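You operate a simulated robot arm through the tools that you are given. There is no shell and no other tool. Be economical: measure what you need, move in short steps, check, and stop when the job is done.

You are at the controls of a simulated two-armed robot. One attempt, no reset.

JOB
Run the steel box and set the air slide till the hand meter reads 45 %.
Fine: probe knob open; hold the meter steady for its button; then mains off, knob shut, meter off; keep hands and goods off the hot lid.

Only the result counts: the job must be done as asked and must still hold three seconds after the hand-in. Knocking over, shifting, dropping, spilling or breaking anything else fails it. A push-on lid holds only when it is set on centred and level and pressed home; a screw cap is set on level and turned clockwise until tight.

ROBOT AND FRAMES
Two 7-joint arms with two-finger parallel grippers on one trunk, on a base that drives. Base frame: it is fixed to the floor where the robot stands at the start and does not move with it; the origin is under the middle of the robot, x ahead of it, y to its left, z up. Lengths are in mm, angles in rad, forces in N, time in s.
The left shoulder is at the start at [50, 158, 1183], the right one opposite. With the tool pointing down near the work surface each hand reaches from about 100 to 660 mm from the robot's upright axis, wherever it stands, measured 20 degrees to its own side. Places, roughly: air slide [800, 100, 1200]; box mains switch [600, 100, 1000]; box outlet knob [700, 100, 1200]; box probe knob [800, 100, 1200]; box vent knob [600, 100, 1200]; hand meter button [800, -200, 900]; output knob [700, 100, 1000]. Payload 3.91 kg a hand.
The tool frame of a hand sits at the grasp point between the pads (the TCP): z along the fingers, y along the line on which they close. The tips reach 30 mm beyond it. Largest opening 110 mm; finger width 20, thickness 10; the body of the gripper, 48 by 112 mm, starts 55 mm behind the TCP.
Orientation is that of the tool frame in the base frame, as a unit quaternion [x, y, z, w]. With the fingers straight down and closing along the base's y, the tool's x points along the base's -x, its y along +y and its z along -z.

CONTROLS
- The arms move only by the tool send_rows. It takes "left_moves", "right_moves" or both (then of equal length, played together; a hand with none holds still); each is a list of rows, each a list of 7 numbers: the shift along the tool's x, y, z in units of 300 mm (1.0 is 300 mm), then the turn, a rotation vector about the tool's x, y, z in units of 90 degrees (1.0 is 90 degrees), then the finger opening in mm, from 0 to 110. In form: [[tx, ty, tz, wx, wy, wz, jaw], ...]. A call has 1 to 8 rows; each row is the pose to reach, as a shift and turn from the pose commanded when the call began, along the tool's axes at that moment. A call with a number of a shift or a turn outside -1 to 1 is refused whole. Rows are played at 5 a second. More than 50 mm and 0.15 rad between two rows, or a gripper value outside its range, and nothing of the call is played. Where a pose cannot be reached the arm comes as near as it can. A force on the tool above 90 N (or 10 N above the force at the start of the call, whichever is more), or a blocked arm, ends the call early, and 0.2 s more pass. Each finger travels about 153 mm/s and halts on what it meets, pressing with about 25 N; the grip force reading is that of the motor and also rises with nothing between the fingers. The clock runs only during rows and for 0.2 s after the last one: add rows that repeat a pose to give the fingers time. It gives the time, the measured TCP pose, the force on the tool (base axes), the opening and the grip force at its end, in the units of the frame above (readings bear some noise), with the torque about the TCP (base axes, N m) and any sound that the robot's microphone picked up.
- Cameras (640 x 400 px; columns grow to the right, rows downward): "scene" is now at [133.6, -14.6, 1362.2]; the picture's right is [-0.16, -0.99, 0.00], its down [-0.16, 0.03, -0.99] and it looks along [0.97, -0.16, -0.16] (base axes); focal length 256 px, centre (320, 200). "left" rides on the left gripper at [72, -17, -103] in its tool frame; the picture's right is [0.23, 0.97, 0.00], its down [-0.76, 0.18, -0.62] and it looks along [-0.61, 0.14, 0.78] (tool axes); focal length 222 px, centre (320, 200). "right" rides on the right gripper at [72, 17, -103] in its tool frame; the picture's right is [-0.23, 0.97, 0.00], its down [-0.76, -0.18, -0.62] and it looks along [-0.61, -0.14, 0.78] (tool axes); focal length 222 px, centre (320, 200). There is no depth. A picture from a camera that has moved, and an enlarged one, comes with that camera's place and axes in the base frame and with its lens.
- grab_frame(camera): a new picture of that camera. It takes no simulated time.
- raise_lower(by): slides the trunk up (or, below 0, down) by that many mm; the arms and the scene camera ride with it, the base frame stays. It gives what a move gives, with no picture.
- roll_base(legs): drives the robot by 1 to 6 legs, each [ahead, turn to the left] in mm and rad, along the robot's own axes; the way and the turn of a leg run together, so that a leg with both is an arc; at most 1500 mm and 3.142 rad a leg. The arms and the cameras ride along, it lands a little off, and it stops where it bumps. It gives what a move gives.
- head_to(pan, tilt): turns the head with the scene camera to pan (to the left, within 1.396 rad either way) and tilt (down, from -0.506 to 1.204), counted from straight ahead of the robot. It gives what a move gives.
- zoom(camera, box): a new picture of the part [left, top, right, bottom] of that camera's present view, enlarged. It takes no simulated time.
- close_job(): hands the job in; it is judged then, once.

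Go step by step. Nothing tells you exact positions but the pictures and the camera data: compare them with the known pose of the tool, close in by small moves and look again before you grip or let go. The budget is 120 turns and 92 pictures, counting those below and the enlarged ones. Unless the task says otherwise, let go and move clear before handing in, and close with one line.

The tools are called after "Emit:" by a JSON object that holds its "op" and its "data". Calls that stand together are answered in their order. send_rows: Moves the arms, as the interface text tells. Its arguments: {"type":"object","properties":{"left_moves":{"type":"array"},"right_moves":{"type":"array"}},"required":[]} The other tools are called the same way: raise_lower (by) slides the trunk up or down; roll_base (legs) drives the base; head_to (pan, tilt) turns the head that bears the scene camera; grab_frame (camera) takes a picture; zoom (camera, box) takes an enlarged picture of a part of a camera's view; close_job () hands the job in.

At the start:

```text
time: 0.0
left_ee_pos: [394.5, 85.6, 1305.4]
left_ee_rot: [-0.001, 1.0, -0.001, 0.001]
left_force: [0.1, -0.2, -0.2]
left_torque: [0.05, 0.02, 0.02]
left_gripper_width: 109.9
left_gripper_force: 0.1
right_ee_pos: [367.4, -168.5, 1316.9]
right_ee_rot: [0.0, 1.0, 0.0, 0.001]
right_force: [0.0, -0.7, 0.5]
right_torque: [0.01, -0.01, 0.03]
right_gripper_width: 109.8
right_gripper_force: 0.1
trunk travel left (down, up): [-425.0, 57.0]
robot x, y, heading: [-1.9, -0.4, -0.002]
head pan, tilt: [-0.164, 0.164]
```

scene: 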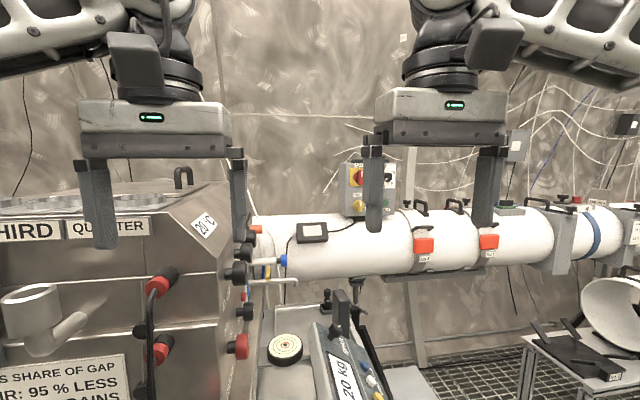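
right: 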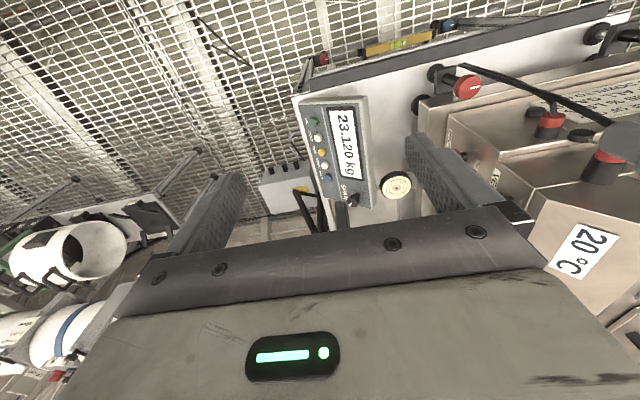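
left: 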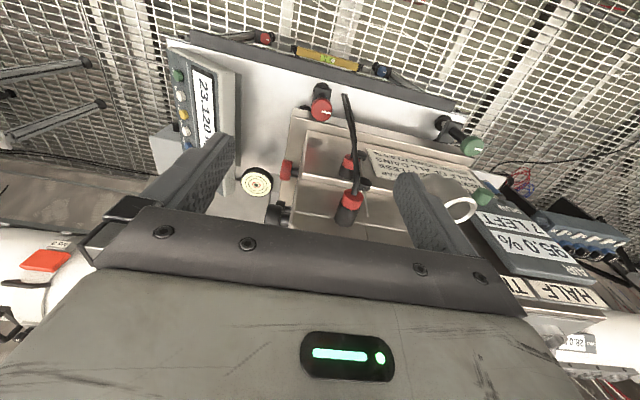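

I see a steel box at the left, a scale with a display, and duct pipes behind. I'll look around with the head before moving.

Emit:
{"op": "head_to", "data": {"pan": 0.4, "tilt": 0.45}}

Emit:
{"op": "grab_frame", "data": {"camera": "scene"}}

Emit:
{"op": "zoom", "data": {"camera": "left", "box": [240, 60, 640, 310]}}

```text
time: 1.0
left_ee_pos: [394.2, 85.3, 1305.4]
left_ee_rot: [-0.001, 1.0, -0.001, 0.0]
left_force: [0.2, 0.4, -1.0]
left_torque: [-0.03, 0.0, 0.0]
left_gripper_width: 110.2
left_gripper_force: 0.1
right_ee_pos: [366.3, -168.5, 1317.2]
right_ee_rot: [0.001, 1.0, -0.001, 0.0]
right_force: [0.4, 0.2, -0.4]
right_torque: [0.01, -0.04, 0.03]
right_gripper_width: 110.1
right_gripper_force: 0.2
trunk travel left (down, up): [-425.0, 57.0]
robot x, y, heading: [-3.7, 1.4, -0.001]
head pan, tilt: [0.4, 0.45]
```

```text
88 pictures are left
camera scene: at [126.7, 36.3, 1335.7], right [0.39, -0.92, 0.0], down [-0.4, -0.17, -0.9], along [0.83, 0.35, -0.43], focal length 256 px, centre (320, 200)
```

scene: 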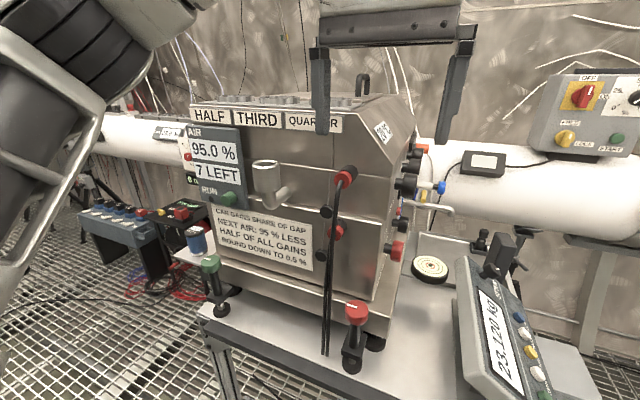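

```text
1.60 times, centred on (440, 185) of left
camera zoom: at [322.1, 69.1, 1408.5], right [-0.23, 0.97, 0.0], down [0.76, 0.18, 0.62], along [0.61, 0.14, -0.78], focal length 355 px, centre (128, 224)
```

zoom: 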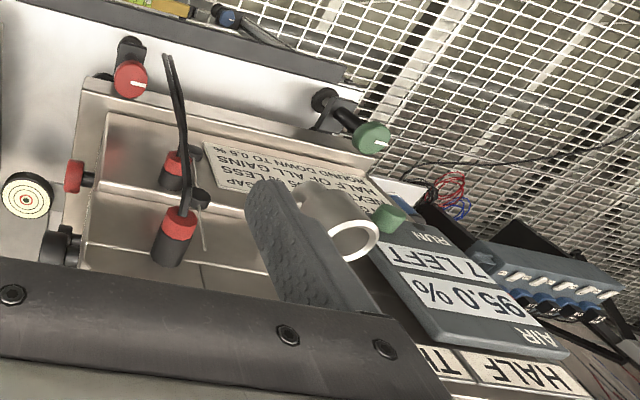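

The box has an AIR display, a side with several knobs, and benches around. I'll zoom in to read the labels.

Emit:
{"op": "zoom", "data": {"camera": "scene", "box": [300, 100, 500, 225]}}

Emit:
{"op": "zoom", "data": {"camera": "scene", "box": [380, 200, 620, 350]}}

Emit:
{"op": "zoom", "data": {"camera": "scene", "box": [60, 90, 360, 278]}}

Emit:
{"op": "head_to", "data": {"pan": -0.5, "tilt": 0.4}}

Emit:
{"op": "grab_frame", "data": {"camera": "scene"}}

```text
3.20 times, centred on (400, 162) of scene
camera zoom: at [126.7, 36.3, 1335.7], right [0.39, -0.92, 0.0], down [-0.4, -0.17, -0.9], along [0.83, 0.35, -0.43], focal length 819 px, centre (64, 320)
```

zoom: 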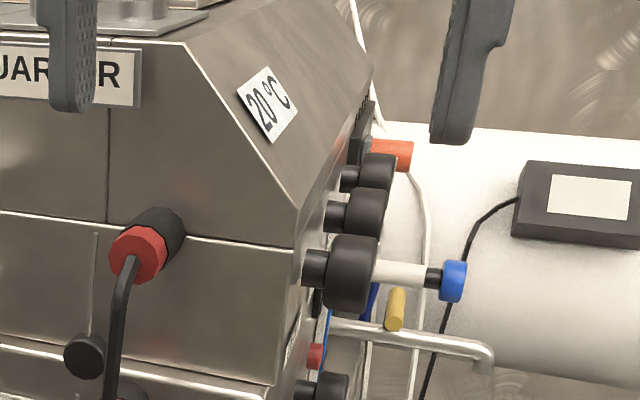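

```text
2.67 times, centred on (500, 275) of scene
camera zoom: at [126.7, 36.3, 1335.7], right [0.39, -0.92, 0.0], down [-0.4, -0.17, -0.9], along [0.83, 0.35, -0.43], focal length 682 px, centre (-160, 0)
```

zoom: 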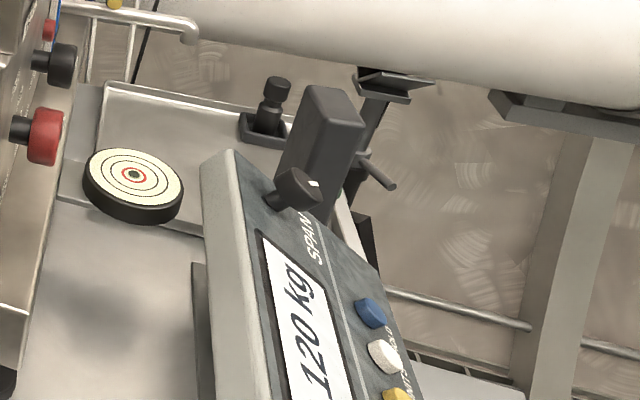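

```text
2.13 times, centred on (210, 184) of scene
camera zoom: at [126.7, 36.3, 1335.7], right [0.39, -0.92, 0.0], down [-0.4, -0.17, -0.9], along [0.83, 0.35, -0.43], focal length 545 px, centre (554, 234)
```

zoom: 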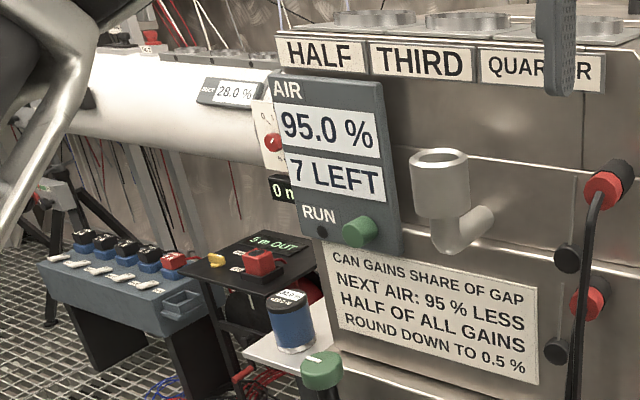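

```text
time: 2.2
left_ee_pos: [394.1, 86.3, 1304.8]
left_ee_rot: [-0.001, 1.0, -0.001, 0.001]
left_force: [0.5, 0.2, 0.4]
left_torque: [0.01, 0.01, 0.03]
left_gripper_width: 110.2
left_gripper_force: 0.1
right_ee_pos: [366.8, -168.5, 1316.4]
right_ee_rot: [0.0, 1.0, -0.001, 0.0]
right_force: [-0.5, -0.1, 0.1]
right_torque: [0.02, -0.01, 0.01]
right_gripper_width: 110.3
right_gripper_force: 0.1
trunk travel left (down, up): [-425.0, 57.0]
robot x, y, heading: [-2.4, 0.8, -0.002]
head pan, tilt: [-0.499, 0.4]
```

```text
83 pictures are left
camera scene: at [123.4, -43.7, 1340.3], right [-0.48, -0.88, 0.0], down [-0.34, 0.19, -0.92], along [0.81, -0.44, -0.39], focal length 256 px, centre (320, 200)
```

scene: 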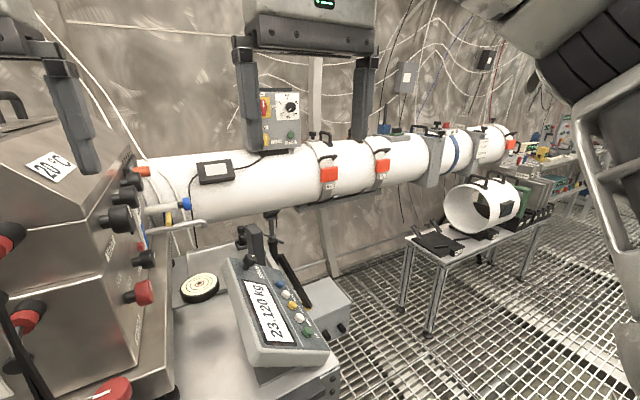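

The knob panel is on the box's right side facing -y. I'll zoom on several unknown items: behind the scale, on the table, and the pipe.

Emit:
{"op": "zoom", "data": {"camera": "scene", "box": [60, 140, 260, 265]}}

Emit:
{"op": "zoom", "data": {"camera": "scene", "box": [400, 120, 600, 245]}}

Emit:
{"op": "zoom", "data": {"camera": "scene", "box": [220, 200, 380, 300]}}

Emit:
{"op": "zoom", "data": {"camera": "scene", "box": [230, 80, 430, 205]}}

```text
3.20 times, centred on (160, 202) of scene
camera zoom: at [123.4, -43.7, 1340.3], right [-0.48, -0.88, 0.0], down [-0.34, 0.19, -0.92], along [0.81, -0.44, -0.39], focal length 819 px, centre (832, 192)
```

zoom: 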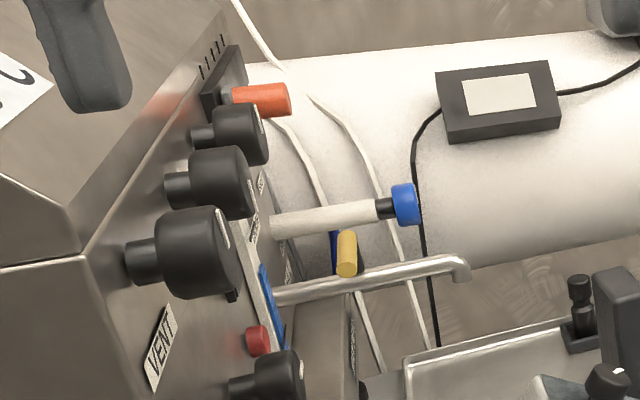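

```text
3.20 times, centred on (500, 182) of scene
camera zoom: at [123.4, -43.7, 1340.3], right [-0.48, -0.88, 0.0], down [-0.34, 0.19, -0.92], along [0.81, -0.44, -0.39], focal length 819 px, centre (-256, 256)
```

zoom: 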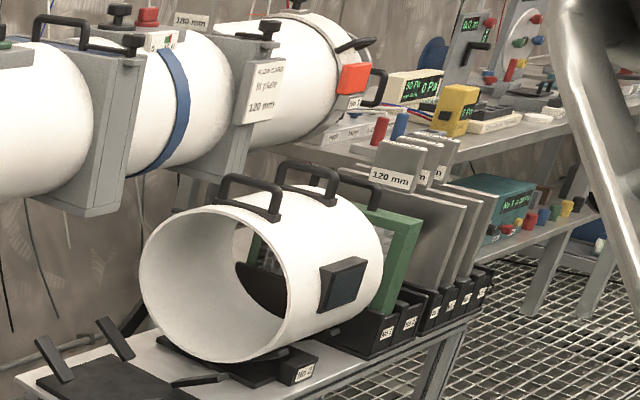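

```text
4.00 times, centred on (300, 250) of scene
camera zoom: at [123.4, -43.7, 1340.3], right [-0.48, -0.88, 0.0], down [-0.34, 0.19, -0.92], along [0.81, -0.44, -0.39], focal length 1024 px, centre (400, 0)
```

zoom: 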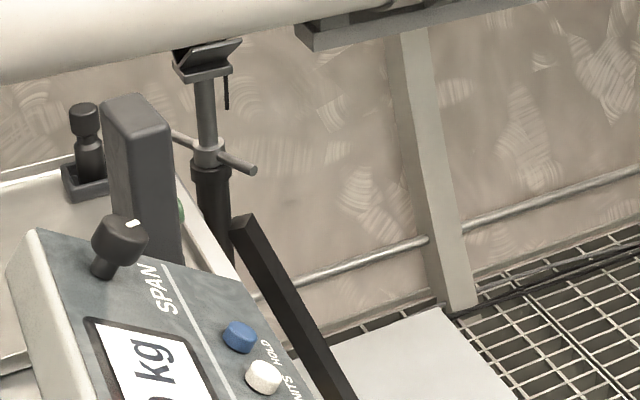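

```text
3.20 times, centred on (330, 142) of scene
camera zoom: at [123.4, -43.7, 1340.3], right [-0.48, -0.88, 0.0], down [-0.34, 0.19, -0.92], along [0.81, -0.44, -0.39], focal length 819 px, centre (288, 384)
```

zoom: 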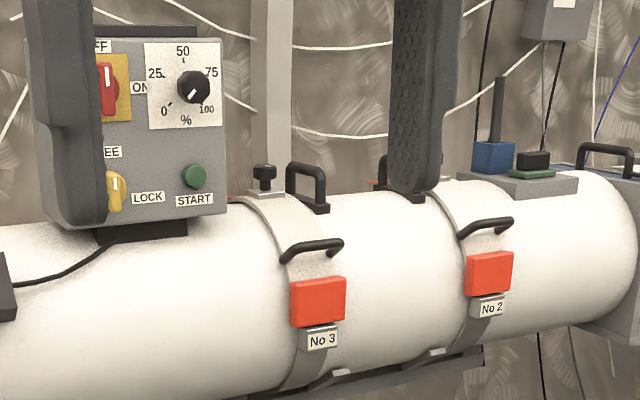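

The black upright block with a green side behind the scale looks like the hand meter; the box's knobs need a face-on view. I'll swing the right hand to look along +y at the panel.

Emit:
{"op": "send_rows", "data": {"right_moves": [[-0.014, -0.034, 0.049, -0.09, 0, 0, 110], [-0.028, -0.068, 0.098, -0.18, 0, 0, 110], [-0.041, -0.102, 0.146, -0.27, 0, 0, 110], [-0.055, -0.137, 0.195, -0.36, 0, 0, 110], [-0.069, -0.171, 0.244, -0.45, 0, 0, 110], [-0.083, -0.205, 0.293, -0.54, 0, 0, 110], [-0.096, -0.239, 0.341, -0.63, 0, 0, 110], [-0.11, -0.273, 0.39, -0.72, 0, 0, 110]]}}

Emit:
{"op": "send_rows", "data": {"right_moves": [[0, 0, 0, -0.09, 0, 0, 110], [0, 0, 0, -0.18, 0, 0, 110], [0, 0, 0, -0.28, 0, 0, 110]]}}

Emit:
{"op": "grab_frame", "data": {"camera": "right"}}

```text
time: 4.0
left_ee_pos: [396.3, 83.4, 1305.4]
left_ee_rot: [-0.001, 1.0, -0.001, -0.001]
left_force: [-0.8, -0.5, 0.0]
left_torque: [-0.02, -0.01, -0.02]
left_gripper_width: 110.1
left_gripper_force: 0.0
right_ee_pos: [399.4, -250.3, 1201.0]
right_ee_rot: [-0.001, 0.843, 0.537, 0.002]
right_force: [0.5, -0.5, -0.2]
right_torque: [-0.01, -0.01, 0.0]
right_gripper_width: 109.9
right_gripper_force: 0.0
trunk travel left (down, up): [-425.0, 57.0]
robot x, y, heading: [0.4, 0.8, -0.002]
head pan, tilt: [-0.499, 0.4]
```

```text
refused: row 3 steps farther than a row can; nothing moved
```

```text
78 pictures are left
camera right: at [326.4, -338.4, 1260.7], right [0.23, 0.41, 0.88], down [0.76, -0.64, 0.1], along [0.61, 0.65, -0.46], focal length 222 px, centre (320, 200)
```

right: 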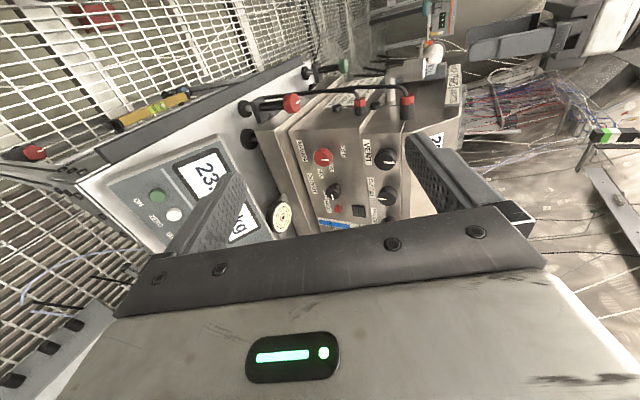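

The gripper hides half the view, so I'll drive the robot clear of the bench to the right where the head can look at the panel face-on.

Emit:
{"op": "roll_base", "data": {"legs": [[-250, 0], [0, -1.571], [600, 0], [0, 1.571], [250, 0]]}}

Emit:
{"op": "head_to", "data": {"pan": 0.6, "tilt": 0.45}}

Emit:
{"op": "grab_frame", "data": {"camera": "scene"}}

Emit:
{"op": "head_to", "data": {"pan": -0.2, "tilt": 0.7}}

Emit:
{"op": "grab_frame", "data": {"camera": "scene"}}

```text
time: 17.9
left_ee_pos: [392.7, -517.5, 1305.3]
left_ee_rot: [0.0, 1.0, 0.0, 0.0]
left_force: [-0.2, 0.7, 0.3]
left_torque: [-0.01, 0.03, -0.02]
left_gripper_width: 110.0
left_gripper_force: 0.0
right_ee_pos: [394.9, -854.4, 1200.6]
right_ee_rot: [0.001, 0.844, 0.536, 0.0]
right_force: [-0.3, 0.3, -0.5]
right_torque: [0.01, 0.01, 0.0]
right_gripper_width: 109.9
right_gripper_force: 0.1
trunk travel left (down, up): [-425.0, 57.0]
robot x, y, heading: [-2.3, -604.3, 0.001]
head pan, tilt: [-0.499, 0.4]
```

```text
time: 19.2
left_ee_pos: [390.5, -517.6, 1305.5]
left_ee_rot: [0.001, 1.0, -0.001, 0.0]
left_force: [0.8, 0.4, 0.2]
left_torque: [-0.01, -0.02, 0.01]
left_gripper_width: 110.2
left_gripper_force: 0.1
right_ee_pos: [394.0, -854.2, 1200.6]
right_ee_rot: [0.001, 0.844, 0.536, 0.002]
right_force: [-0.6, 0.1, -0.3]
right_torque: [0.01, 0.01, 0.02]
right_gripper_width: 110.1
right_gripper_force: 0.1
trunk travel left (down, up): [-425.0, 57.0]
robot x, y, heading: [-4.5, -601.3, -0.003]
head pan, tilt: [0.6, 0.45]
```

```text
77 pictures are left
camera scene: at [114.5, -549.6, 1335.6], right [0.56, -0.83, 0.0], down [-0.36, -0.24, -0.9], along [0.75, 0.51, -0.44], focal length 256 px, centre (320, 200)
```

scene: 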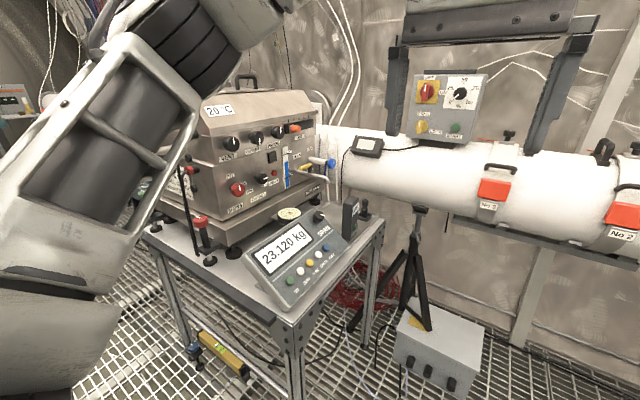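

```text
time: 20.3
left_ee_pos: [391.0, -516.8, 1305.3]
left_ee_rot: [0.0, 1.0, -0.001, -0.001]
left_force: [0.3, 0.6, -0.2]
left_torque: [0.02, -0.02, 0.01]
left_gripper_width: 110.1
left_gripper_force: 0.1
right_ee_pos: [393.8, -852.9, 1201.2]
right_ee_rot: [0.001, 0.844, 0.536, 0.002]
right_force: [0.8, 0.9, -0.8]
right_torque: [0.02, 0.01, 0.02]
right_gripper_width: 109.9
right_gripper_force: 0.1
trunk travel left (down, up): [-425.0, 57.0]
robot x, y, heading: [-2.5, -601.8, -0.0]
head pan, tilt: [-0.201, 0.7]
```

```text
76 pictures are left
camera scene: at [121.6, -618.3, 1313.5], right [-0.2, -0.98, 0.0], down [-0.63, 0.13, -0.77], along [0.75, -0.15, -0.64], focal length 256 px, centre (320, 200)
```

scene: 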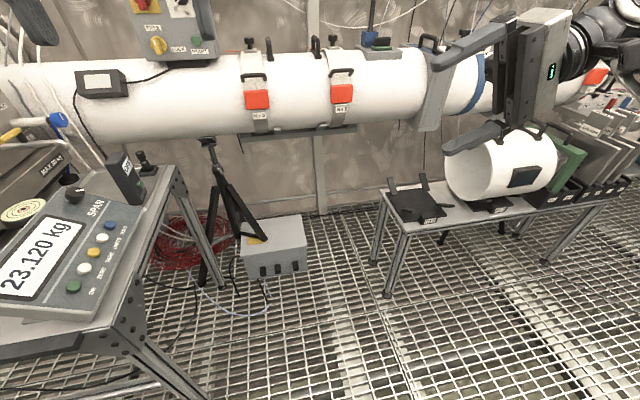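

The panel and the bench are visible now; the black hand meter stands at the bench's back right corner. I'll tuck the hands in, then drive to face +y at about x=600.

Emit:
{"op": "send_rows", "data": {"right_moves": [[0.06, 0.019, -0.009, 0.09, 0, 0, 110], [0.12, 0.038, -0.018, 0.18, 0, 0, 110], [0.18, 0.056, -0.026, 0.27, 0, 0, 110], [0.24, 0.075, -0.035, 0.36, 0, 0, 110], [0.3, 0.094, -0.044, 0.45, 0, 0, 110], [0.36, 0.113, -0.053, 0.54, 0, 0, 110], [0.42, 0.131, -0.061, 0.63, 0, 0, 110], [0.483, 0.15, -0.07, 0.72, 0, 0, 110]], "left_moves": [[0.04, 0, 0, 0, 0, 0, 110], [0.08, 0, 0, 0, 0, 0, 110], [0.12, 0, 0, 0, 0, 0, 110], [0.16, 0, 0, 0, 0, 0, 110], [0.2, 0, 0, 0, 0, 0, 110], [0.24, 0, 0, 0, 0, 0, 110], [0.28, 0, 0, 0, 0, 0, 110], [0.333, 0, 0, 0, 0, 0, 110]]}}

Emit:
{"op": "roll_base", "data": {"legs": [[600, 0], [0, 1.571]]}}

Emit:
{"op": "head_to", "data": {"pan": 0.0, "tilt": 0.35}}

Emit:
{"op": "grab_frame", "data": {"camera": "scene"}}

```text
time: 22.1
left_ee_pos: [290.6, -516.6, 1305.6]
left_ee_rot: [0.001, 1.0, 0.0, 0.001]
left_force: [-0.8, 0.2, -0.4]
left_torque: [0.0, 0.03, -0.02]
left_gripper_width: 110.1
left_gripper_force: 0.0
right_ee_pos: [249.5, -853.1, 1250.4]
right_ee_rot: [0.002, 1.0, 0.0, 0.001]
right_force: [0.3, -0.5, 0.5]
right_torque: [-0.01, -0.03, 0.02]
right_gripper_width: 110.2
right_gripper_force: 0.1
trunk travel left (down, up): [-425.0, 57.0]
robot x, y, heading: [0.7, -603.3, -0.005]
head pan, tilt: [-0.201, 0.7]
```

```text
time: 28.9
left_ee_pos: [548.8, -318.9, 1309.9]
left_ee_rot: [-0.668, 0.744, 0.005, 0.004]
left_force: [0.2, 0.3, 0.1]
left_torque: [0.03, 0.01, -0.04]
left_gripper_width: 110.1
left_gripper_force: 0.0
right_ee_pos: [882.2, -398.0, 1256.3]
right_ee_rot: [-0.661, 0.75, 0.022, 0.004]
right_force: [0.0, -0.4, 0.3]
right_torque: [0.04, 0.0, 0.03]
right_gripper_width: 110.0
right_gripper_force: 0.1
trunk travel left (down, up): [-425.0, 57.0]
robot x, y, heading: [600.8, -609.2, 1.453]
head pan, tilt: [-0.201, 0.7]
stopped in leg 2: the robot was blocked; the commanded pose is now the measured one
```

```text
time: 29.8
left_ee_pos: [548.9, -321.9, 1309.3]
left_ee_rot: [-0.668, 0.744, 0.006, 0.005]
left_force: [-1.0, 0.1, -0.1]
left_torque: [0.03, 0.05, 0.02]
left_gripper_width: 110.2
left_gripper_force: 0.0
right_ee_pos: [881.9, -398.4, 1256.5]
right_ee_rot: [-0.663, 0.748, 0.021, 0.004]
right_force: [-0.1, 0.4, 0.0]
right_torque: [-0.01, -0.01, 0.0]
right_gripper_width: 110.1
right_gripper_force: 0.0
trunk travel left (down, up): [-425.0, 57.0]
robot x, y, heading: [595.5, -606.7, 1.454]
head pan, tilt: [0.0, 0.351]
```

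```text
75 pictures are left
camera scene: at [620.0, -491.4, 1346.8], right [0.99, -0.12, 0.0], down [-0.04, -0.33, -0.94], along [0.11, 0.94, -0.33], focal length 256 px, centre (320, 200)
```

scene: 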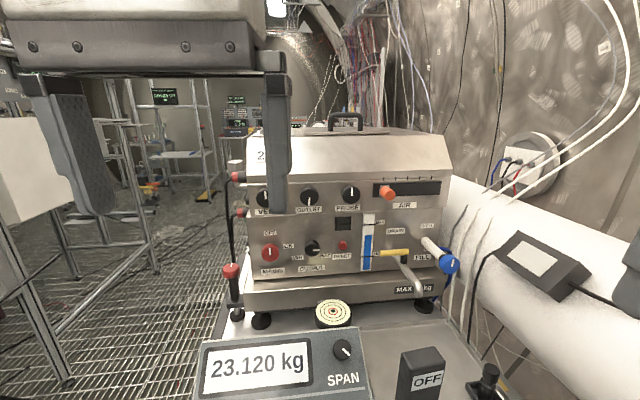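

Now I'm facing the panel; the turn was blocked slightly early (heading 1.454). I'll read the panel and the meter closely.

Emit:
{"op": "zoom", "data": {"camera": "scene", "box": [230, 160, 470, 310]}}

Emit:
{"op": "zoom", "data": {"camera": "scene", "box": [300, 270, 508, 400]}}

Emit:
{"op": "head_to", "data": {"pan": -0.9, "tilt": 0.5}}

Emit:
{"op": "grab_frame", "data": {"camera": "scene"}}

```text
2.67 times, centred on (350, 235) of scene
camera zoom: at [620.0, -491.4, 1346.8], right [0.99, -0.12, 0.0], down [-0.04, -0.33, -0.94], along [0.11, 0.94, -0.33], focal length 682 px, centre (240, 107)
```

zoom: 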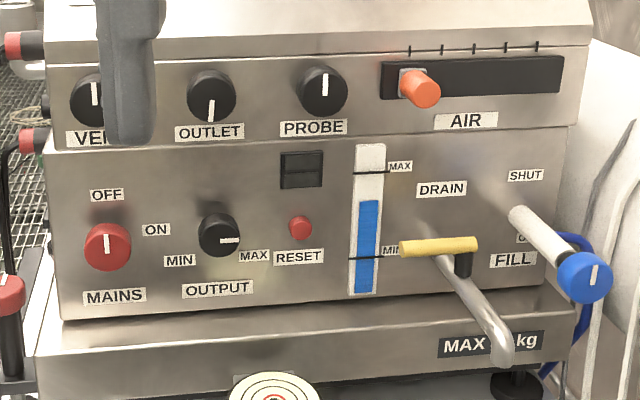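

```text
3.08 times, centred on (404, 335) of scene
camera zoom: at [620.0, -491.4, 1346.8], right [0.99, -0.12, 0.0], down [-0.04, -0.33, -0.94], along [0.11, 0.94, -0.33], focal length 788 px, centre (62, -215)
```

zoom: 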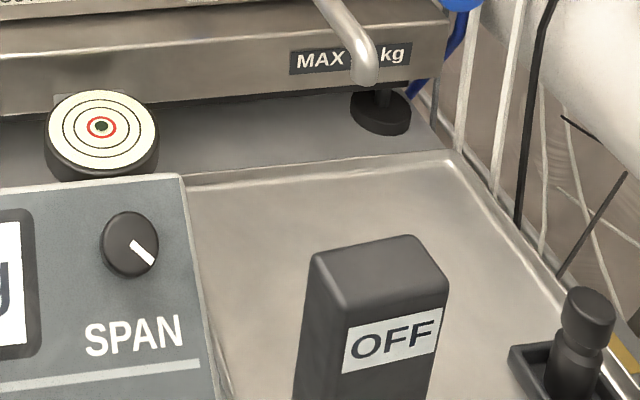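

```text
time: 31.0
left_ee_pos: [548.6, -320.3, 1309.3]
left_ee_rot: [-0.668, 0.744, 0.006, 0.006]
left_force: [1.0, 0.3, 0.2]
left_torque: [0.0, 0.03, -0.01]
left_gripper_width: 109.8
left_gripper_force: 0.0
right_ee_pos: [880.9, -398.3, 1257.8]
right_ee_rot: [-0.662, 0.749, 0.02, 0.004]
right_force: [0.3, -0.4, 0.1]
right_torque: [0.01, 0.02, 0.0]
right_gripper_width: 110.1
right_gripper_force: 0.0
trunk travel left (down, up): [-425.0, 57.0]
robot x, y, heading: [599.5, -606.9, 1.456]
head pan, tilt: [-0.901, 0.499]
```

```text
72 pictures are left
camera scene: at [686.3, -535.7, 1332.2], right [0.53, -0.85, -0.01], down [-0.41, -0.24, -0.88], along [0.75, 0.47, -0.47], focal length 256 px, centre (320, 200)
```

scene: 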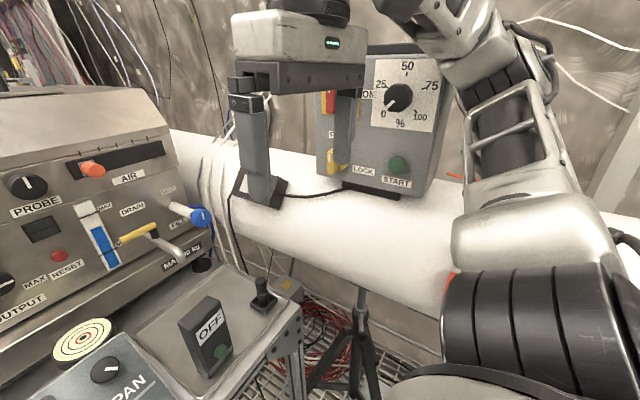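

The contact was likely base against bench, so I'll back off a little and then read the panel's finer labels.

Emit:
{"op": "roll_base", "data": {"legs": [[-40, 0]]}}

Emit:
{"op": "head_to", "data": {"pan": -0.15, "tilt": 0.5}}

Emit:
{"op": "grab_frame", "data": {"camera": "scene"}}

Emit:
{"op": "zoom", "data": {"camera": "scene", "box": [200, 100, 328, 180]}}

Emit:
{"op": "zoom", "data": {"camera": "scene", "box": [310, 100, 438, 180]}}

```text
time: 31.9
left_ee_pos: [542.6, -346.5, 1305.4]
left_ee_rot: [-0.668, 0.744, 0.0, 0.001]
left_force: [-0.1, 0.1, -0.5]
left_torque: [0.03, 0.02, -0.01]
left_gripper_width: 110.0
left_gripper_force: 0.0
right_ee_pos: [873.1, -424.1, 1252.6]
right_ee_rot: [-0.663, 0.748, 0.012, 0.0]
right_force: [-0.1, 0.3, 1.1]
right_torque: [0.05, -0.03, -0.03]
right_gripper_width: 110.0
right_gripper_force: 0.0
trunk travel left (down, up): [-425.0, 57.0]
robot x, y, heading: [593.5, -648.2, 1.454]
head pan, tilt: [-0.901, 0.499]
```

```text
time: 33.0
left_ee_pos: [543.2, -345.0, 1305.9]
left_ee_rot: [-0.667, 0.745, 0.0, 0.001]
left_force: [0.6, -0.1, -0.5]
left_torque: [-0.02, 0.01, 0.02]
left_gripper_width: 109.8
left_gripper_force: 0.1
right_ee_pos: [873.9, -423.5, 1253.5]
right_ee_rot: [-0.664, 0.748, 0.013, 0.0]
right_force: [1.2, 0.2, 0.5]
right_torque: [0.02, -0.01, 0.02]
right_gripper_width: 110.1
right_gripper_force: 0.1
trunk travel left (down, up): [-425.0, 57.0]
robot x, y, heading: [596.2, -645.3, 1.454]
head pan, tilt: [-0.15, 0.499]
```

```text
71 pictures are left
camera scene: at [625.8, -518.7, 1331.2], right [0.96, -0.26, 0.0], down [-0.13, -0.46, -0.88], along [0.23, 0.85, -0.48], focal length 256 px, centre (320, 200)
```

scene: 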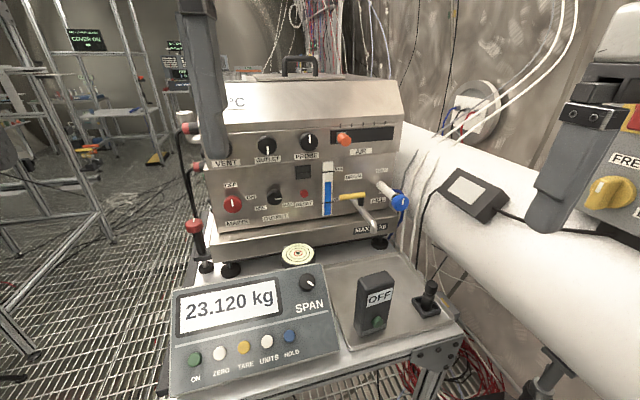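

```text
5.00 times, centred on (264, 140) of scene
camera zoom: at [625.8, -518.7, 1331.2], right [0.96, -0.26, 0.0], down [-0.13, -0.46, -0.88], along [0.23, 0.85, -0.48], focal length 1280 px, centre (600, 500)
```

zoom: 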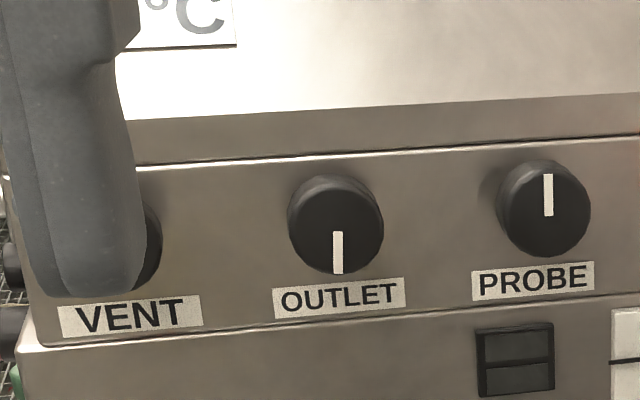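

```text
5.00 times, centred on (374, 140) of scene
camera zoom: at [625.8, -518.7, 1331.2], right [0.96, -0.26, 0.0], down [-0.13, -0.46, -0.88], along [0.23, 0.85, -0.48], focal length 1280 px, centre (50, 500)
```

zoom: 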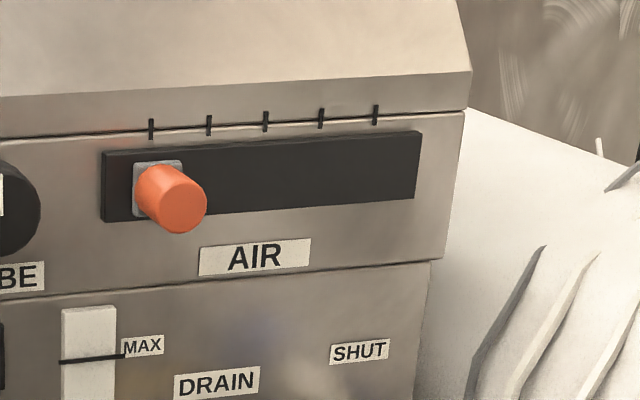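

Panel: MAINS (OFF at top), OUTPUT at MAX, probe knob pointer up, air slide at the left end; the meter shows OFF with a green button. I estimate the PROBE knob face at about (755, 51, 1167). I'll rotate the right hand to point along +y.

Emit:
{"op": "send_rows", "data": {"right_moves": [[-0.066, 0.058, 0.022, -0.0048, -0.0832, -0.0048, 110], [-0.133, 0.116, 0.044, -0.0097, -0.1664, -0.0097, 110], [-0.199, 0.173, 0.066, -0.0145, -0.2497, -0.0145, 110], [-0.265, 0.231, 0.088, -0.0193, -0.3329, -0.0193, 110], [-0.331, 0.289, 0.111, -0.0242, -0.4161, -0.0242, 110], [-0.398, 0.347, 0.133, -0.029, -0.4993, -0.029, 110], [-0.464, 0.404, 0.155, -0.0338, -0.5825, -0.0338, 110], [-0.53, 0.462, 0.177, -0.0387, -0.6657, -0.0387, 110]]}}

Emit:
{"op": "send_rows", "data": {"right_moves": [[0, 0, 0, -0.0048, -0.0832, -0.0048, 110], [0, 0, 0, -0.0097, -0.1664, -0.0097, 110], [0, 0, 0, -0.0145, -0.2497, -0.0145, 110], [0, 0, 0, -0.0193, -0.3329, -0.0193, 110], [0, 0, 0, -0.0193, -0.3329, -0.0193, 110]]}}

Emit:
{"op": "grab_frame", "data": {"camera": "right"}}

```text
time: 35.0
left_ee_pos: [534.9, -383.3, 1313.1]
left_ee_rot: [-0.666, 0.746, 0.009, 0.015]
left_force: [0.9, 0.9, -0.6]
left_torque: [-0.01, 0.03, -0.04]
left_gripper_width: 109.9
left_gripper_force: 0.1
right_ee_pos: [768.9, -282.4, 1217.0]
right_ee_rot: [-0.567, 0.639, 0.364, 0.372]
right_force: [0.0, -1.1, -0.4]
right_torque: [-0.01, -0.02, -0.02]
right_gripper_width: 110.1
right_gripper_force: 0.0
trunk travel left (down, up): [-425.0, 57.0]
robot x, y, heading: [593.4, -653.6, 1.426]
head pan, tilt: [-0.15, 0.499]
stopped in row 8 (right hand): the arm was blocked; the commanded pose is now the measured one
```

```text
time: 36.1
left_ee_pos: [537.8, -346.5, 1305.6]
left_ee_rot: [-0.667, 0.745, -0.003, 0.001]
left_force: [0.0, 0.2, 0.0]
left_torque: [0.01, -0.02, -0.01]
left_gripper_width: 110.0
left_gripper_force: 0.1
right_ee_pos: [759.1, -231.2, 1205.7]
right_ee_rot: [-0.482, 0.51, 0.498, 0.509]
right_force: [-0.7, 0.1, 0.5]
right_torque: [0.03, 0.0, -0.03]
right_gripper_width: 109.9
right_gripper_force: 0.0
right hand out of reach, approached as far as the arm can: row 3, 4, 5
trunk travel left (down, up): [-425.0, 57.0]
robot x, y, heading: [599.0, -644.6, 1.435]
head pan, tilt: [-0.15, 0.499]
heard: click
```

```text
68 pictures are left
camera right: at [736.4, -333.8, 1132.2], right [-0.97, 0.03, 0.24], down [0.17, -0.64, 0.75], along [0.18, 0.77, 0.62], focal length 222 px, centre (320, 200)
```

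right: 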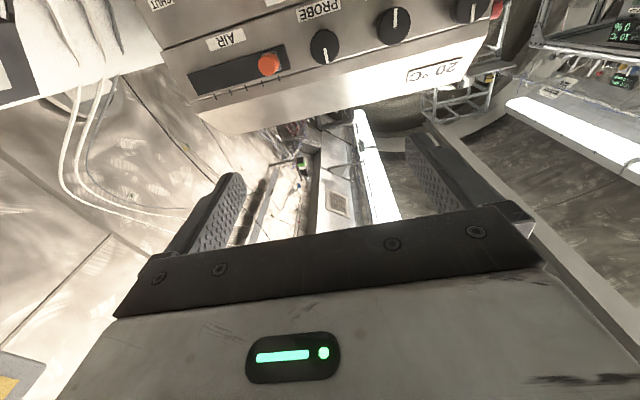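

The arm was blocked and a click was heard; I must see what the arm touched.

Emit:
{"op": "head_to", "data": {"pan": -0.9, "tilt": 0.6}}

Emit:
{"op": "grab_frame", "data": {"camera": "scene"}}

Emit:
{"op": "head_to", "data": {"pan": -0.15, "tilt": 0.5}}

Emit:
{"op": "grab_frame", "data": {"camera": "scene"}}

```text
time: 37.2
left_ee_pos: [537.5, -347.0, 1304.7]
left_ee_rot: [-0.666, 0.746, -0.003, 0.003]
left_force: [0.5, 0.8, 0.1]
left_torque: [0.01, -0.03, -0.02]
left_gripper_width: 109.8
left_gripper_force: 0.0
right_ee_pos: [758.1, -230.7, 1206.0]
right_ee_rot: [-0.481, 0.511, 0.498, 0.51]
right_force: [0.1, -0.4, 0.4]
right_torque: [-0.01, 0.0, 0.01]
right_gripper_width: 110.1
right_gripper_force: 0.1
trunk travel left (down, up): [-425.0, 57.0]
robot x, y, heading: [596.9, -650.6, 1.436]
head pan, tilt: [-0.901, 0.6]
```

```text
67 pictures are left
camera scene: at [673.6, -564.1, 1322.5], right [0.51, -0.86, 0.0], down [-0.48, -0.29, -0.83], along [0.71, 0.42, -0.56], focal length 256 px, centre (320, 200)
```

scene: 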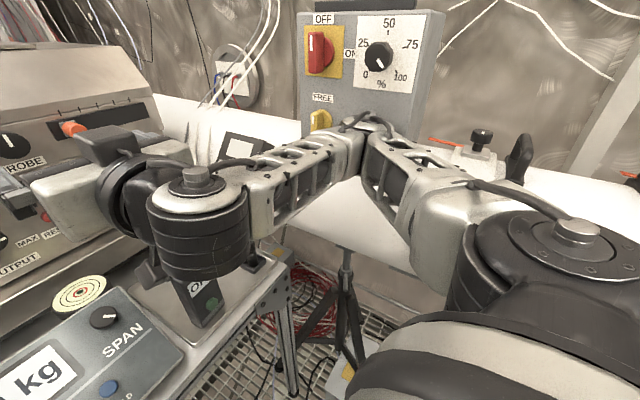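

```text
time: 38.4
left_ee_pos: [537.6, -346.7, 1304.6]
left_ee_rot: [-0.666, 0.746, -0.002, 0.002]
left_force: [-0.7, -0.5, 0.2]
left_torque: [0.02, 0.02, 0.05]
left_gripper_width: 110.0
left_gripper_force: 0.0
right_ee_pos: [758.0, -230.7, 1205.9]
right_ee_rot: [-0.482, 0.51, 0.498, 0.51]
right_force: [-1.3, -0.7, -0.3]
right_torque: [0.01, 0.01, 0.02]
right_gripper_width: 110.2
right_gripper_force: 0.1
trunk travel left (down, up): [-425.0, 57.0]
robot x, y, heading: [602.2, -647.0, 1.432]
head pan, tilt: [-0.15, 0.499]
```

```text
66 pictures are left
camera scene: at [623.2, -521.8, 1331.3], right [0.96, -0.28, 0.0], down [-0.13, -0.46, -0.88], along [0.25, 0.84, -0.48], focal length 256 px, centre (320, 200)
```

scene: 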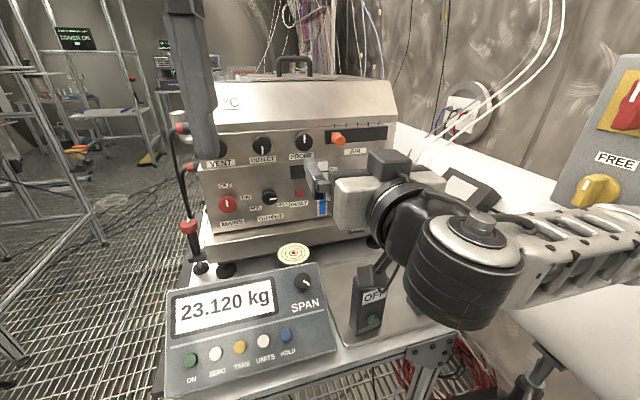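

The elbow is right beside the duct control box. I'll zoom in to compare that box's settings with before.

Emit:
{"op": "head_to", "data": {"pan": -0.9, "tilt": 0.45}}

Emit:
{"op": "zoom", "data": {"camera": "scene", "box": [260, 10, 500, 160]}}

```text
time: 39.5
left_ee_pos: [537.6, -346.0, 1304.2]
left_ee_rot: [-0.667, 0.745, -0.002, 0.003]
left_force: [0.4, -0.1, -0.1]
left_torque: [0.0, 0.0, 0.01]
left_gripper_width: 109.9
left_gripper_force: 0.0
right_ee_pos: [758.7, -230.2, 1206.1]
right_ee_rot: [-0.482, 0.51, 0.498, 0.509]
right_force: [0.8, -0.7, -0.6]
right_torque: [0.01, -0.02, 0.0]
right_gripper_width: 110.2
right_gripper_force: 0.0
trunk travel left (down, up): [-425.0, 57.0]
robot x, y, heading: [594.2, -646.6, 1.438]
head pan, tilt: [-0.901, 0.45]
```

```text
2.67 times, centred on (380, 85) of scene
camera zoom: at [676.5, -562.3, 1336.1], right [0.51, -0.86, 0.0], down [-0.37, -0.22, -0.9], along [0.78, 0.46, -0.43], focal length 682 px, centre (160, 507)
```

zoom: 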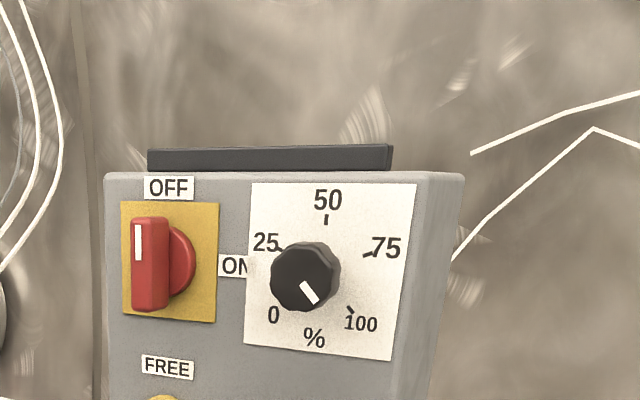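

The duct box's % knob seems to have been turned from 0 towards 100 by my elbow, so I'll need to put that back. First I'll extend the right hand forward to draw the elbow in, then look.

Emit:
{"op": "send_rows", "data": {"right_moves": [[0, 0, 0.1, 0, 0, 0, 110], [0, 0, 0.2, 0, 0, 0, 110], [0, 0, 0.3, 0, 0, 0, 110], [0, 0, 0.4, 0, 0, 0, 110]]}}

Emit:
{"op": "grab_frame", "data": {"camera": "scene"}}

```text
time: 40.5
left_ee_pos: [543.3, -346.9, 1306.0]
left_ee_rot: [-0.666, 0.746, -0.001, 0.0]
left_force: [0.2, 0.6, 1.1]
left_torque: [-0.01, -0.03, 0.03]
left_gripper_width: 110.0
left_gripper_force: 0.1
right_ee_pos: [769.0, -110.6, 1206.1]
right_ee_rot: [-0.481, 0.511, 0.499, 0.508]
right_force: [0.2, -0.3, -0.1]
right_torque: [0.01, -0.03, -0.03]
right_gripper_width: 110.2
right_gripper_force: 0.1
trunk travel left (down, up): [-425.0, 57.0]
robot x, y, heading: [593.8, -652.9, 1.433]
head pan, tilt: [-0.901, 0.45]
```

```text
64 pictures are left
camera scene: at [681.7, -562.1, 1335.6], right [0.51, -0.86, 0.0], down [-0.37, -0.22, -0.9], along [0.78, 0.46, -0.44], focal length 256 px, centre (320, 200)
```

scene: 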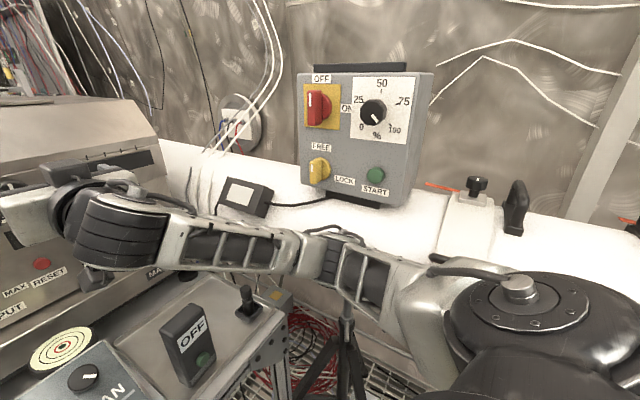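

The elbow is clear now and the knob sits at about (1057, -430, 1287). I'll raise the trunk and back away in an arc to heading 0, so I can restore that knob with the left hand.

Emit:
{"op": "raise_lower", "data": {"by": 55}}

Emit:
{"op": "roll_base", "data": {"legs": [[-501, -1.433]]}}

Emit:
{"op": "head_to", "data": {"pan": 0.3, "tilt": 0.3}}

Emit:
{"op": "grab_frame", "data": {"camera": "scene"}}

```text
time: 41.4
left_ee_pos: [545.2, -346.5, 1361.4]
left_ee_rot: [-0.667, 0.745, -0.001, 0.0]
left_force: [0.7, 0.4, 0.6]
left_torque: [0.0, -0.02, 0.01]
left_gripper_width: 110.3
left_gripper_force: 0.1
right_ee_pos: [768.3, -111.8, 1261.7]
right_ee_rot: [-0.481, 0.512, 0.498, 0.508]
right_force: [0.8, 0.1, 0.3]
right_torque: [0.02, 0.05, -0.02]
right_gripper_width: 109.7
right_gripper_force: 0.1
trunk travel left (down, up): [-480.0, 2.0]
robot x, y, heading: [599.4, -648.5, 1.431]
head pan, tilt: [-0.901, 0.45]
```

```text
time: 45.3
left_ee_pos: [542.4, -858.8, 1360.4]
left_ee_rot: [-0.014, 1.0, -0.001, 0.0]
left_force: [-1.0, 0.5, -0.7]
left_torque: [0.02, -0.04, 0.01]
left_gripper_width: 110.0
left_gripper_force: 0.1
right_ee_pos: [805.2, -1049.8, 1261.5]
right_ee_rot: [-0.028, 0.701, 0.044, 0.711]
right_force: [-0.2, 0.2, -0.4]
right_torque: [-0.03, 0.0, -0.01]
right_gripper_width: 109.8
right_gripper_force: 0.0
trunk travel left (down, up): [-480.0, 2.0]
robot x, y, heading: [250.9, -951.3, 0.008]
head pan, tilt: [-0.901, 0.45]
cut short: leg 1
```

```text
time: 46.7
left_ee_pos: [542.0, -858.6, 1360.6]
left_ee_rot: [-0.014, 1.0, -0.001, 0.0]
left_force: [-0.2, 0.3, 0.7]
left_torque: [0.03, 0.02, 0.01]
left_gripper_width: 109.8
left_gripper_force: 0.1
right_ee_pos: [804.6, -1049.5, 1261.1]
right_ee_rot: [-0.028, 0.701, 0.044, 0.711]
right_force: [0.0, 0.7, 0.5]
right_torque: [0.01, 0.0, -0.03]
right_gripper_width: 110.0
right_gripper_force: 0.1
trunk travel left (down, up): [-480.0, 2.0]
robot x, y, heading: [247.1, -951.0, 0.004]
head pan, tilt: [0.3, 0.3]
```

```text
63 pictures are left
camera scene: at [380.3, -923.8, 1404.6], right [0.3, -0.95, 0.0], down [-0.28, -0.09, -0.96], along [0.91, 0.28, -0.3], focal length 256 px, centre (320, 200)
```

scene: 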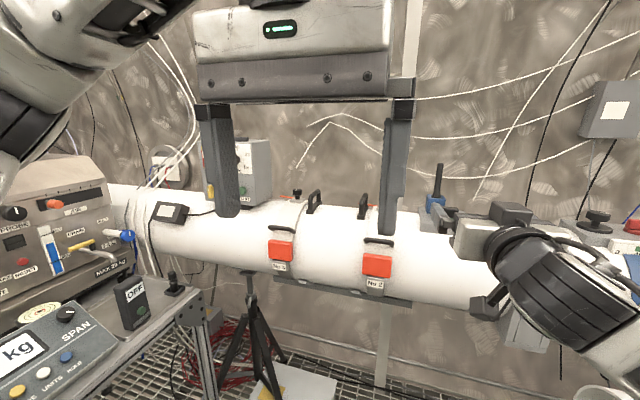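

Nothing else appears disturbed. Now I'll point the left hand forward here in the open.

Emit:
{"op": "send_rows", "data": {"left_moves": [[-0.02, 0, 0, 0, -0.0833, 0, 110], [-0.05, 0, 0, 0, -0.1667, 0, 110], [-0.08, 0, 0, 0, -0.25, 0, 110], [-0.12, 0, 0, 0, -0.3333, 0, 110], [-0.16, 0, 0, 0, -0.4167, 0, 110], [-0.2, 0, 0, 0, -0.5, 0, 110], [-0.25, 0, 0, 0, -0.5833, 0, 110], [-0.3, 0, 0, 0, -0.6667, 0, 110]]}}

Emit:
{"op": "send_rows", "data": {"left_moves": [[0, 0, 0, 0, -0.0833, 0, 110], [0, 0, 0, 0, -0.1667, 0, 90], [0, 0, 0, 0, -0.25, 0, 70], [0, 0, 0, 0, -0.3333, 0, 60], [0, 0, 0, 0, -0.3333, 0, 60]]}}

Emit:
{"op": "roll_base", "data": {"legs": [[-150, 0], [0, 1.57], [335, 0], [0, -1.57]]}}

Emit:
{"op": "head_to", "data": {"pan": 0.2, "tilt": 0.2}}

Emit:
{"op": "grab_frame", "data": {"camera": "scene"}}

```text
time: 48.5
left_ee_pos: [631.4, -856.6, 1360.1]
left_ee_rot: [-0.013, 0.865, 0.006, 0.501]
left_force: [0.0, -0.5, -0.1]
left_torque: [-0.01, 0.0, 0.01]
left_gripper_width: 110.0
left_gripper_force: 0.1
right_ee_pos: [805.2, -1050.0, 1262.4]
right_ee_rot: [-0.028, 0.701, 0.044, 0.711]
right_force: [-0.1, -0.6, -0.1]
right_torque: [0.0, -0.01, -0.01]
right_gripper_width: 110.1
right_gripper_force: 0.1
trunk travel left (down, up): [-480.0, 2.0]
robot x, y, heading: [248.0, -955.3, 0.002]
head pan, tilt: [0.3, 0.3]
```

```text
time: 49.7
left_ee_pos: [631.1, -856.0, 1360.9]
left_ee_rot: [-0.01, 0.706, 0.009, 0.708]
left_force: [0.4, -0.4, 0.3]
left_torque: [-0.01, 0.01, 0.01]
left_gripper_width: 60.0
left_gripper_force: 0.0
right_ee_pos: [804.6, -1049.5, 1262.4]
right_ee_rot: [-0.028, 0.702, 0.043, 0.711]
right_force: [0.0, 0.3, -0.1]
right_torque: [-0.02, -0.02, -0.02]
right_gripper_width: 109.9
right_gripper_force: 0.1
trunk travel left (down, up): [-480.0, 2.0]
robot x, y, heading: [250.8, -951.7, 0.003]
head pan, tilt: [0.3, 0.3]
```

```text
time: 60.5
left_ee_pos: [480.3, -522.7, 1360.9]
left_ee_rot: [-0.009, 0.707, 0.009, 0.707]
left_force: [0.1, -0.2, 0.4]
left_torque: [0.0, 0.04, -0.01]
left_gripper_width: 59.9
left_gripper_force: 0.0
right_ee_pos: [653.3, -717.5, 1261.3]
right_ee_rot: [-0.026, 0.701, 0.042, 0.711]
right_force: [0.4, 0.3, 0.2]
right_torque: [0.01, 0.01, -0.01]
right_gripper_width: 109.8
right_gripper_force: 0.0
trunk travel left (down, up): [-480.0, 2.0]
robot x, y, heading: [99.5, -619.8, -0.003]
head pan, tilt: [0.3, 0.3]
```

```text
time: 61.2
left_ee_pos: [479.5, -522.6, 1360.8]
left_ee_rot: [-0.009, 0.707, 0.007, 0.707]
left_force: [0.4, 0.6, -0.3]
left_torque: [-0.02, -0.02, -0.01]
left_gripper_width: 59.9
left_gripper_force: 0.0
right_ee_pos: [654.2, -717.0, 1262.3]
right_ee_rot: [-0.026, 0.701, 0.042, 0.711]
right_force: [0.0, -0.5, -0.1]
right_torque: [0.01, -0.02, 0.0]
right_gripper_width: 110.1
right_gripper_force: 0.1
trunk travel left (down, up): [-480.0, 2.0]
robot x, y, heading: [101.6, -618.7, 0.005]
head pan, tilt: [0.201, 0.201]
```

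```text
62 pictures are left
camera scene: at [230.6, -599.4, 1413.8], right [0.2, -0.98, 0.0], down [-0.2, -0.04, -0.98], along [0.96, 0.2, -0.2], focal length 256 px, centre (320, 200)
```

scene: 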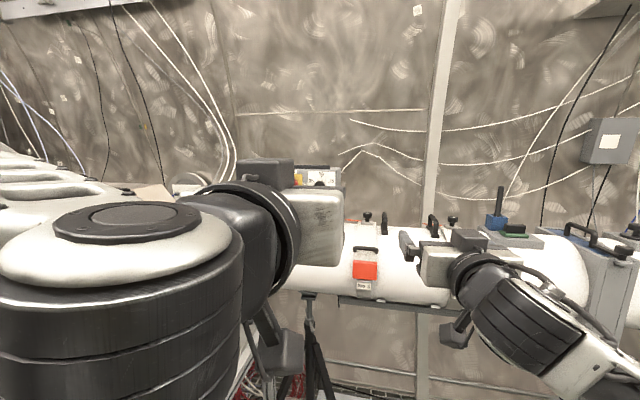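

The left arm hides the box from the head. I'll align the left hand with the knob, pull the right hand back, drive closer and use the left wrist camera.

Emit:
{"op": "send_rows", "data": {"left_moves": [[0.05, 0.07, 0, 0, 0, 0, 60], [0.1, 0.14, 0, 0, 0, 0, 60], [0.17, 0.22, 0, 0, 0, 0, 60], [0.237, 0.307, 0, 0, 0, 0, 60], [0.237, 0.307, 0, 0, 0, 0, 60]], "right_moves": [[0, 0, -0.12, 0, 0, 0, 110], [0, 0, -0.25, 0, 0, 0, 110], [0, 0, -0.37, 0, 0, 0, 110], [0, 0, -0.5, 0, 0, 0, 110], [0, 0, -0.5, 0, 0, 0, 110]]}}

Emit:
{"op": "roll_base", "data": {"legs": [[300, 0]]}}

Emit:
{"op": "grab_frame", "data": {"camera": "left"}}

```text
time: 62.4
left_ee_pos: [536.0, -450.9, 1312.9]
left_ee_rot: [-0.009, 0.707, 0.008, 0.707]
left_force: [-0.1, -0.7, -0.2]
left_torque: [0.0, 0.0, 0.04]
left_gripper_width: 60.0
left_gripper_force: 0.0
left hand out of reach, approached as far as the arm can: row 1, 2, 3, 4, 5
right_ee_pos: [527.7, -719.4, 1264.9]
right_ee_rot: [-0.026, 0.702, 0.042, 0.711]
right_force: [0.3, 0.2, 0.4]
right_torque: [-0.02, -0.01, 0.03]
right_gripper_width: 110.0
right_gripper_force: 0.0
right hand out of reach, approached as far as the arm can: row 4, 5
trunk travel left (down, up): [-480.0, 2.0]
robot x, y, heading: [98.6, -617.5, 0.002]
head pan, tilt: [0.201, 0.201]
```

```text
time: 64.5
left_ee_pos: [830.1, -448.6, 1312.8]
left_ee_rot: [-0.01, 0.707, 0.009, 0.707]
left_force: [0.7, -0.2, -0.3]
left_torque: [-0.03, -0.03, -0.04]
left_gripper_width: 59.7
left_gripper_force: 0.0
right_ee_pos: [824.6, -717.5, 1264.4]
right_ee_rot: [-0.026, 0.701, 0.043, 0.711]
right_force: [0.4, -0.3, 0.6]
right_torque: [-0.03, 0.01, 0.0]
right_gripper_width: 110.0
right_gripper_force: 0.0
trunk travel left (down, up): [-480.0, 2.0]
robot x, y, heading: [391.8, -616.4, 0.001]
head pan, tilt: [0.201, 0.201]
```

```text
61 pictures are left
camera left: at [728.0, -468.0, 1240.1], right [-0.03, 0.97, -0.23], down [-0.63, 0.16, 0.76], along [0.78, 0.16, 0.61], focal length 222 px, centre (320, 200)
```

left: 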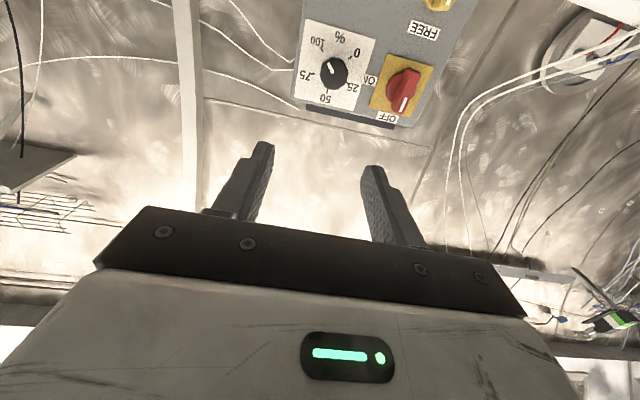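

The wrist view shows the dial inverted. I'll zoom to measure the pointer angle.

Emit:
{"op": "zoom", "data": {"camera": "left", "box": [280, 15, 440, 135]}}

```text
3.33 times, centred on (360, 75) of left
camera zoom: at [728.0, -468.0, 1240.1], right [-0.03, 0.97, -0.23], down [-0.63, 0.16, 0.76], along [0.78, 0.16, 0.61], focal length 740 px, centre (187, 617)
```

zoom: 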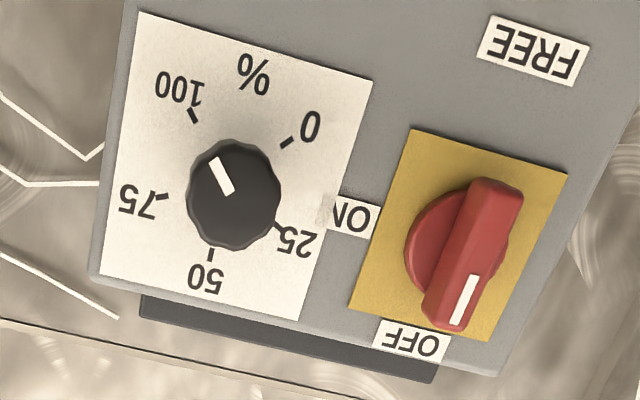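

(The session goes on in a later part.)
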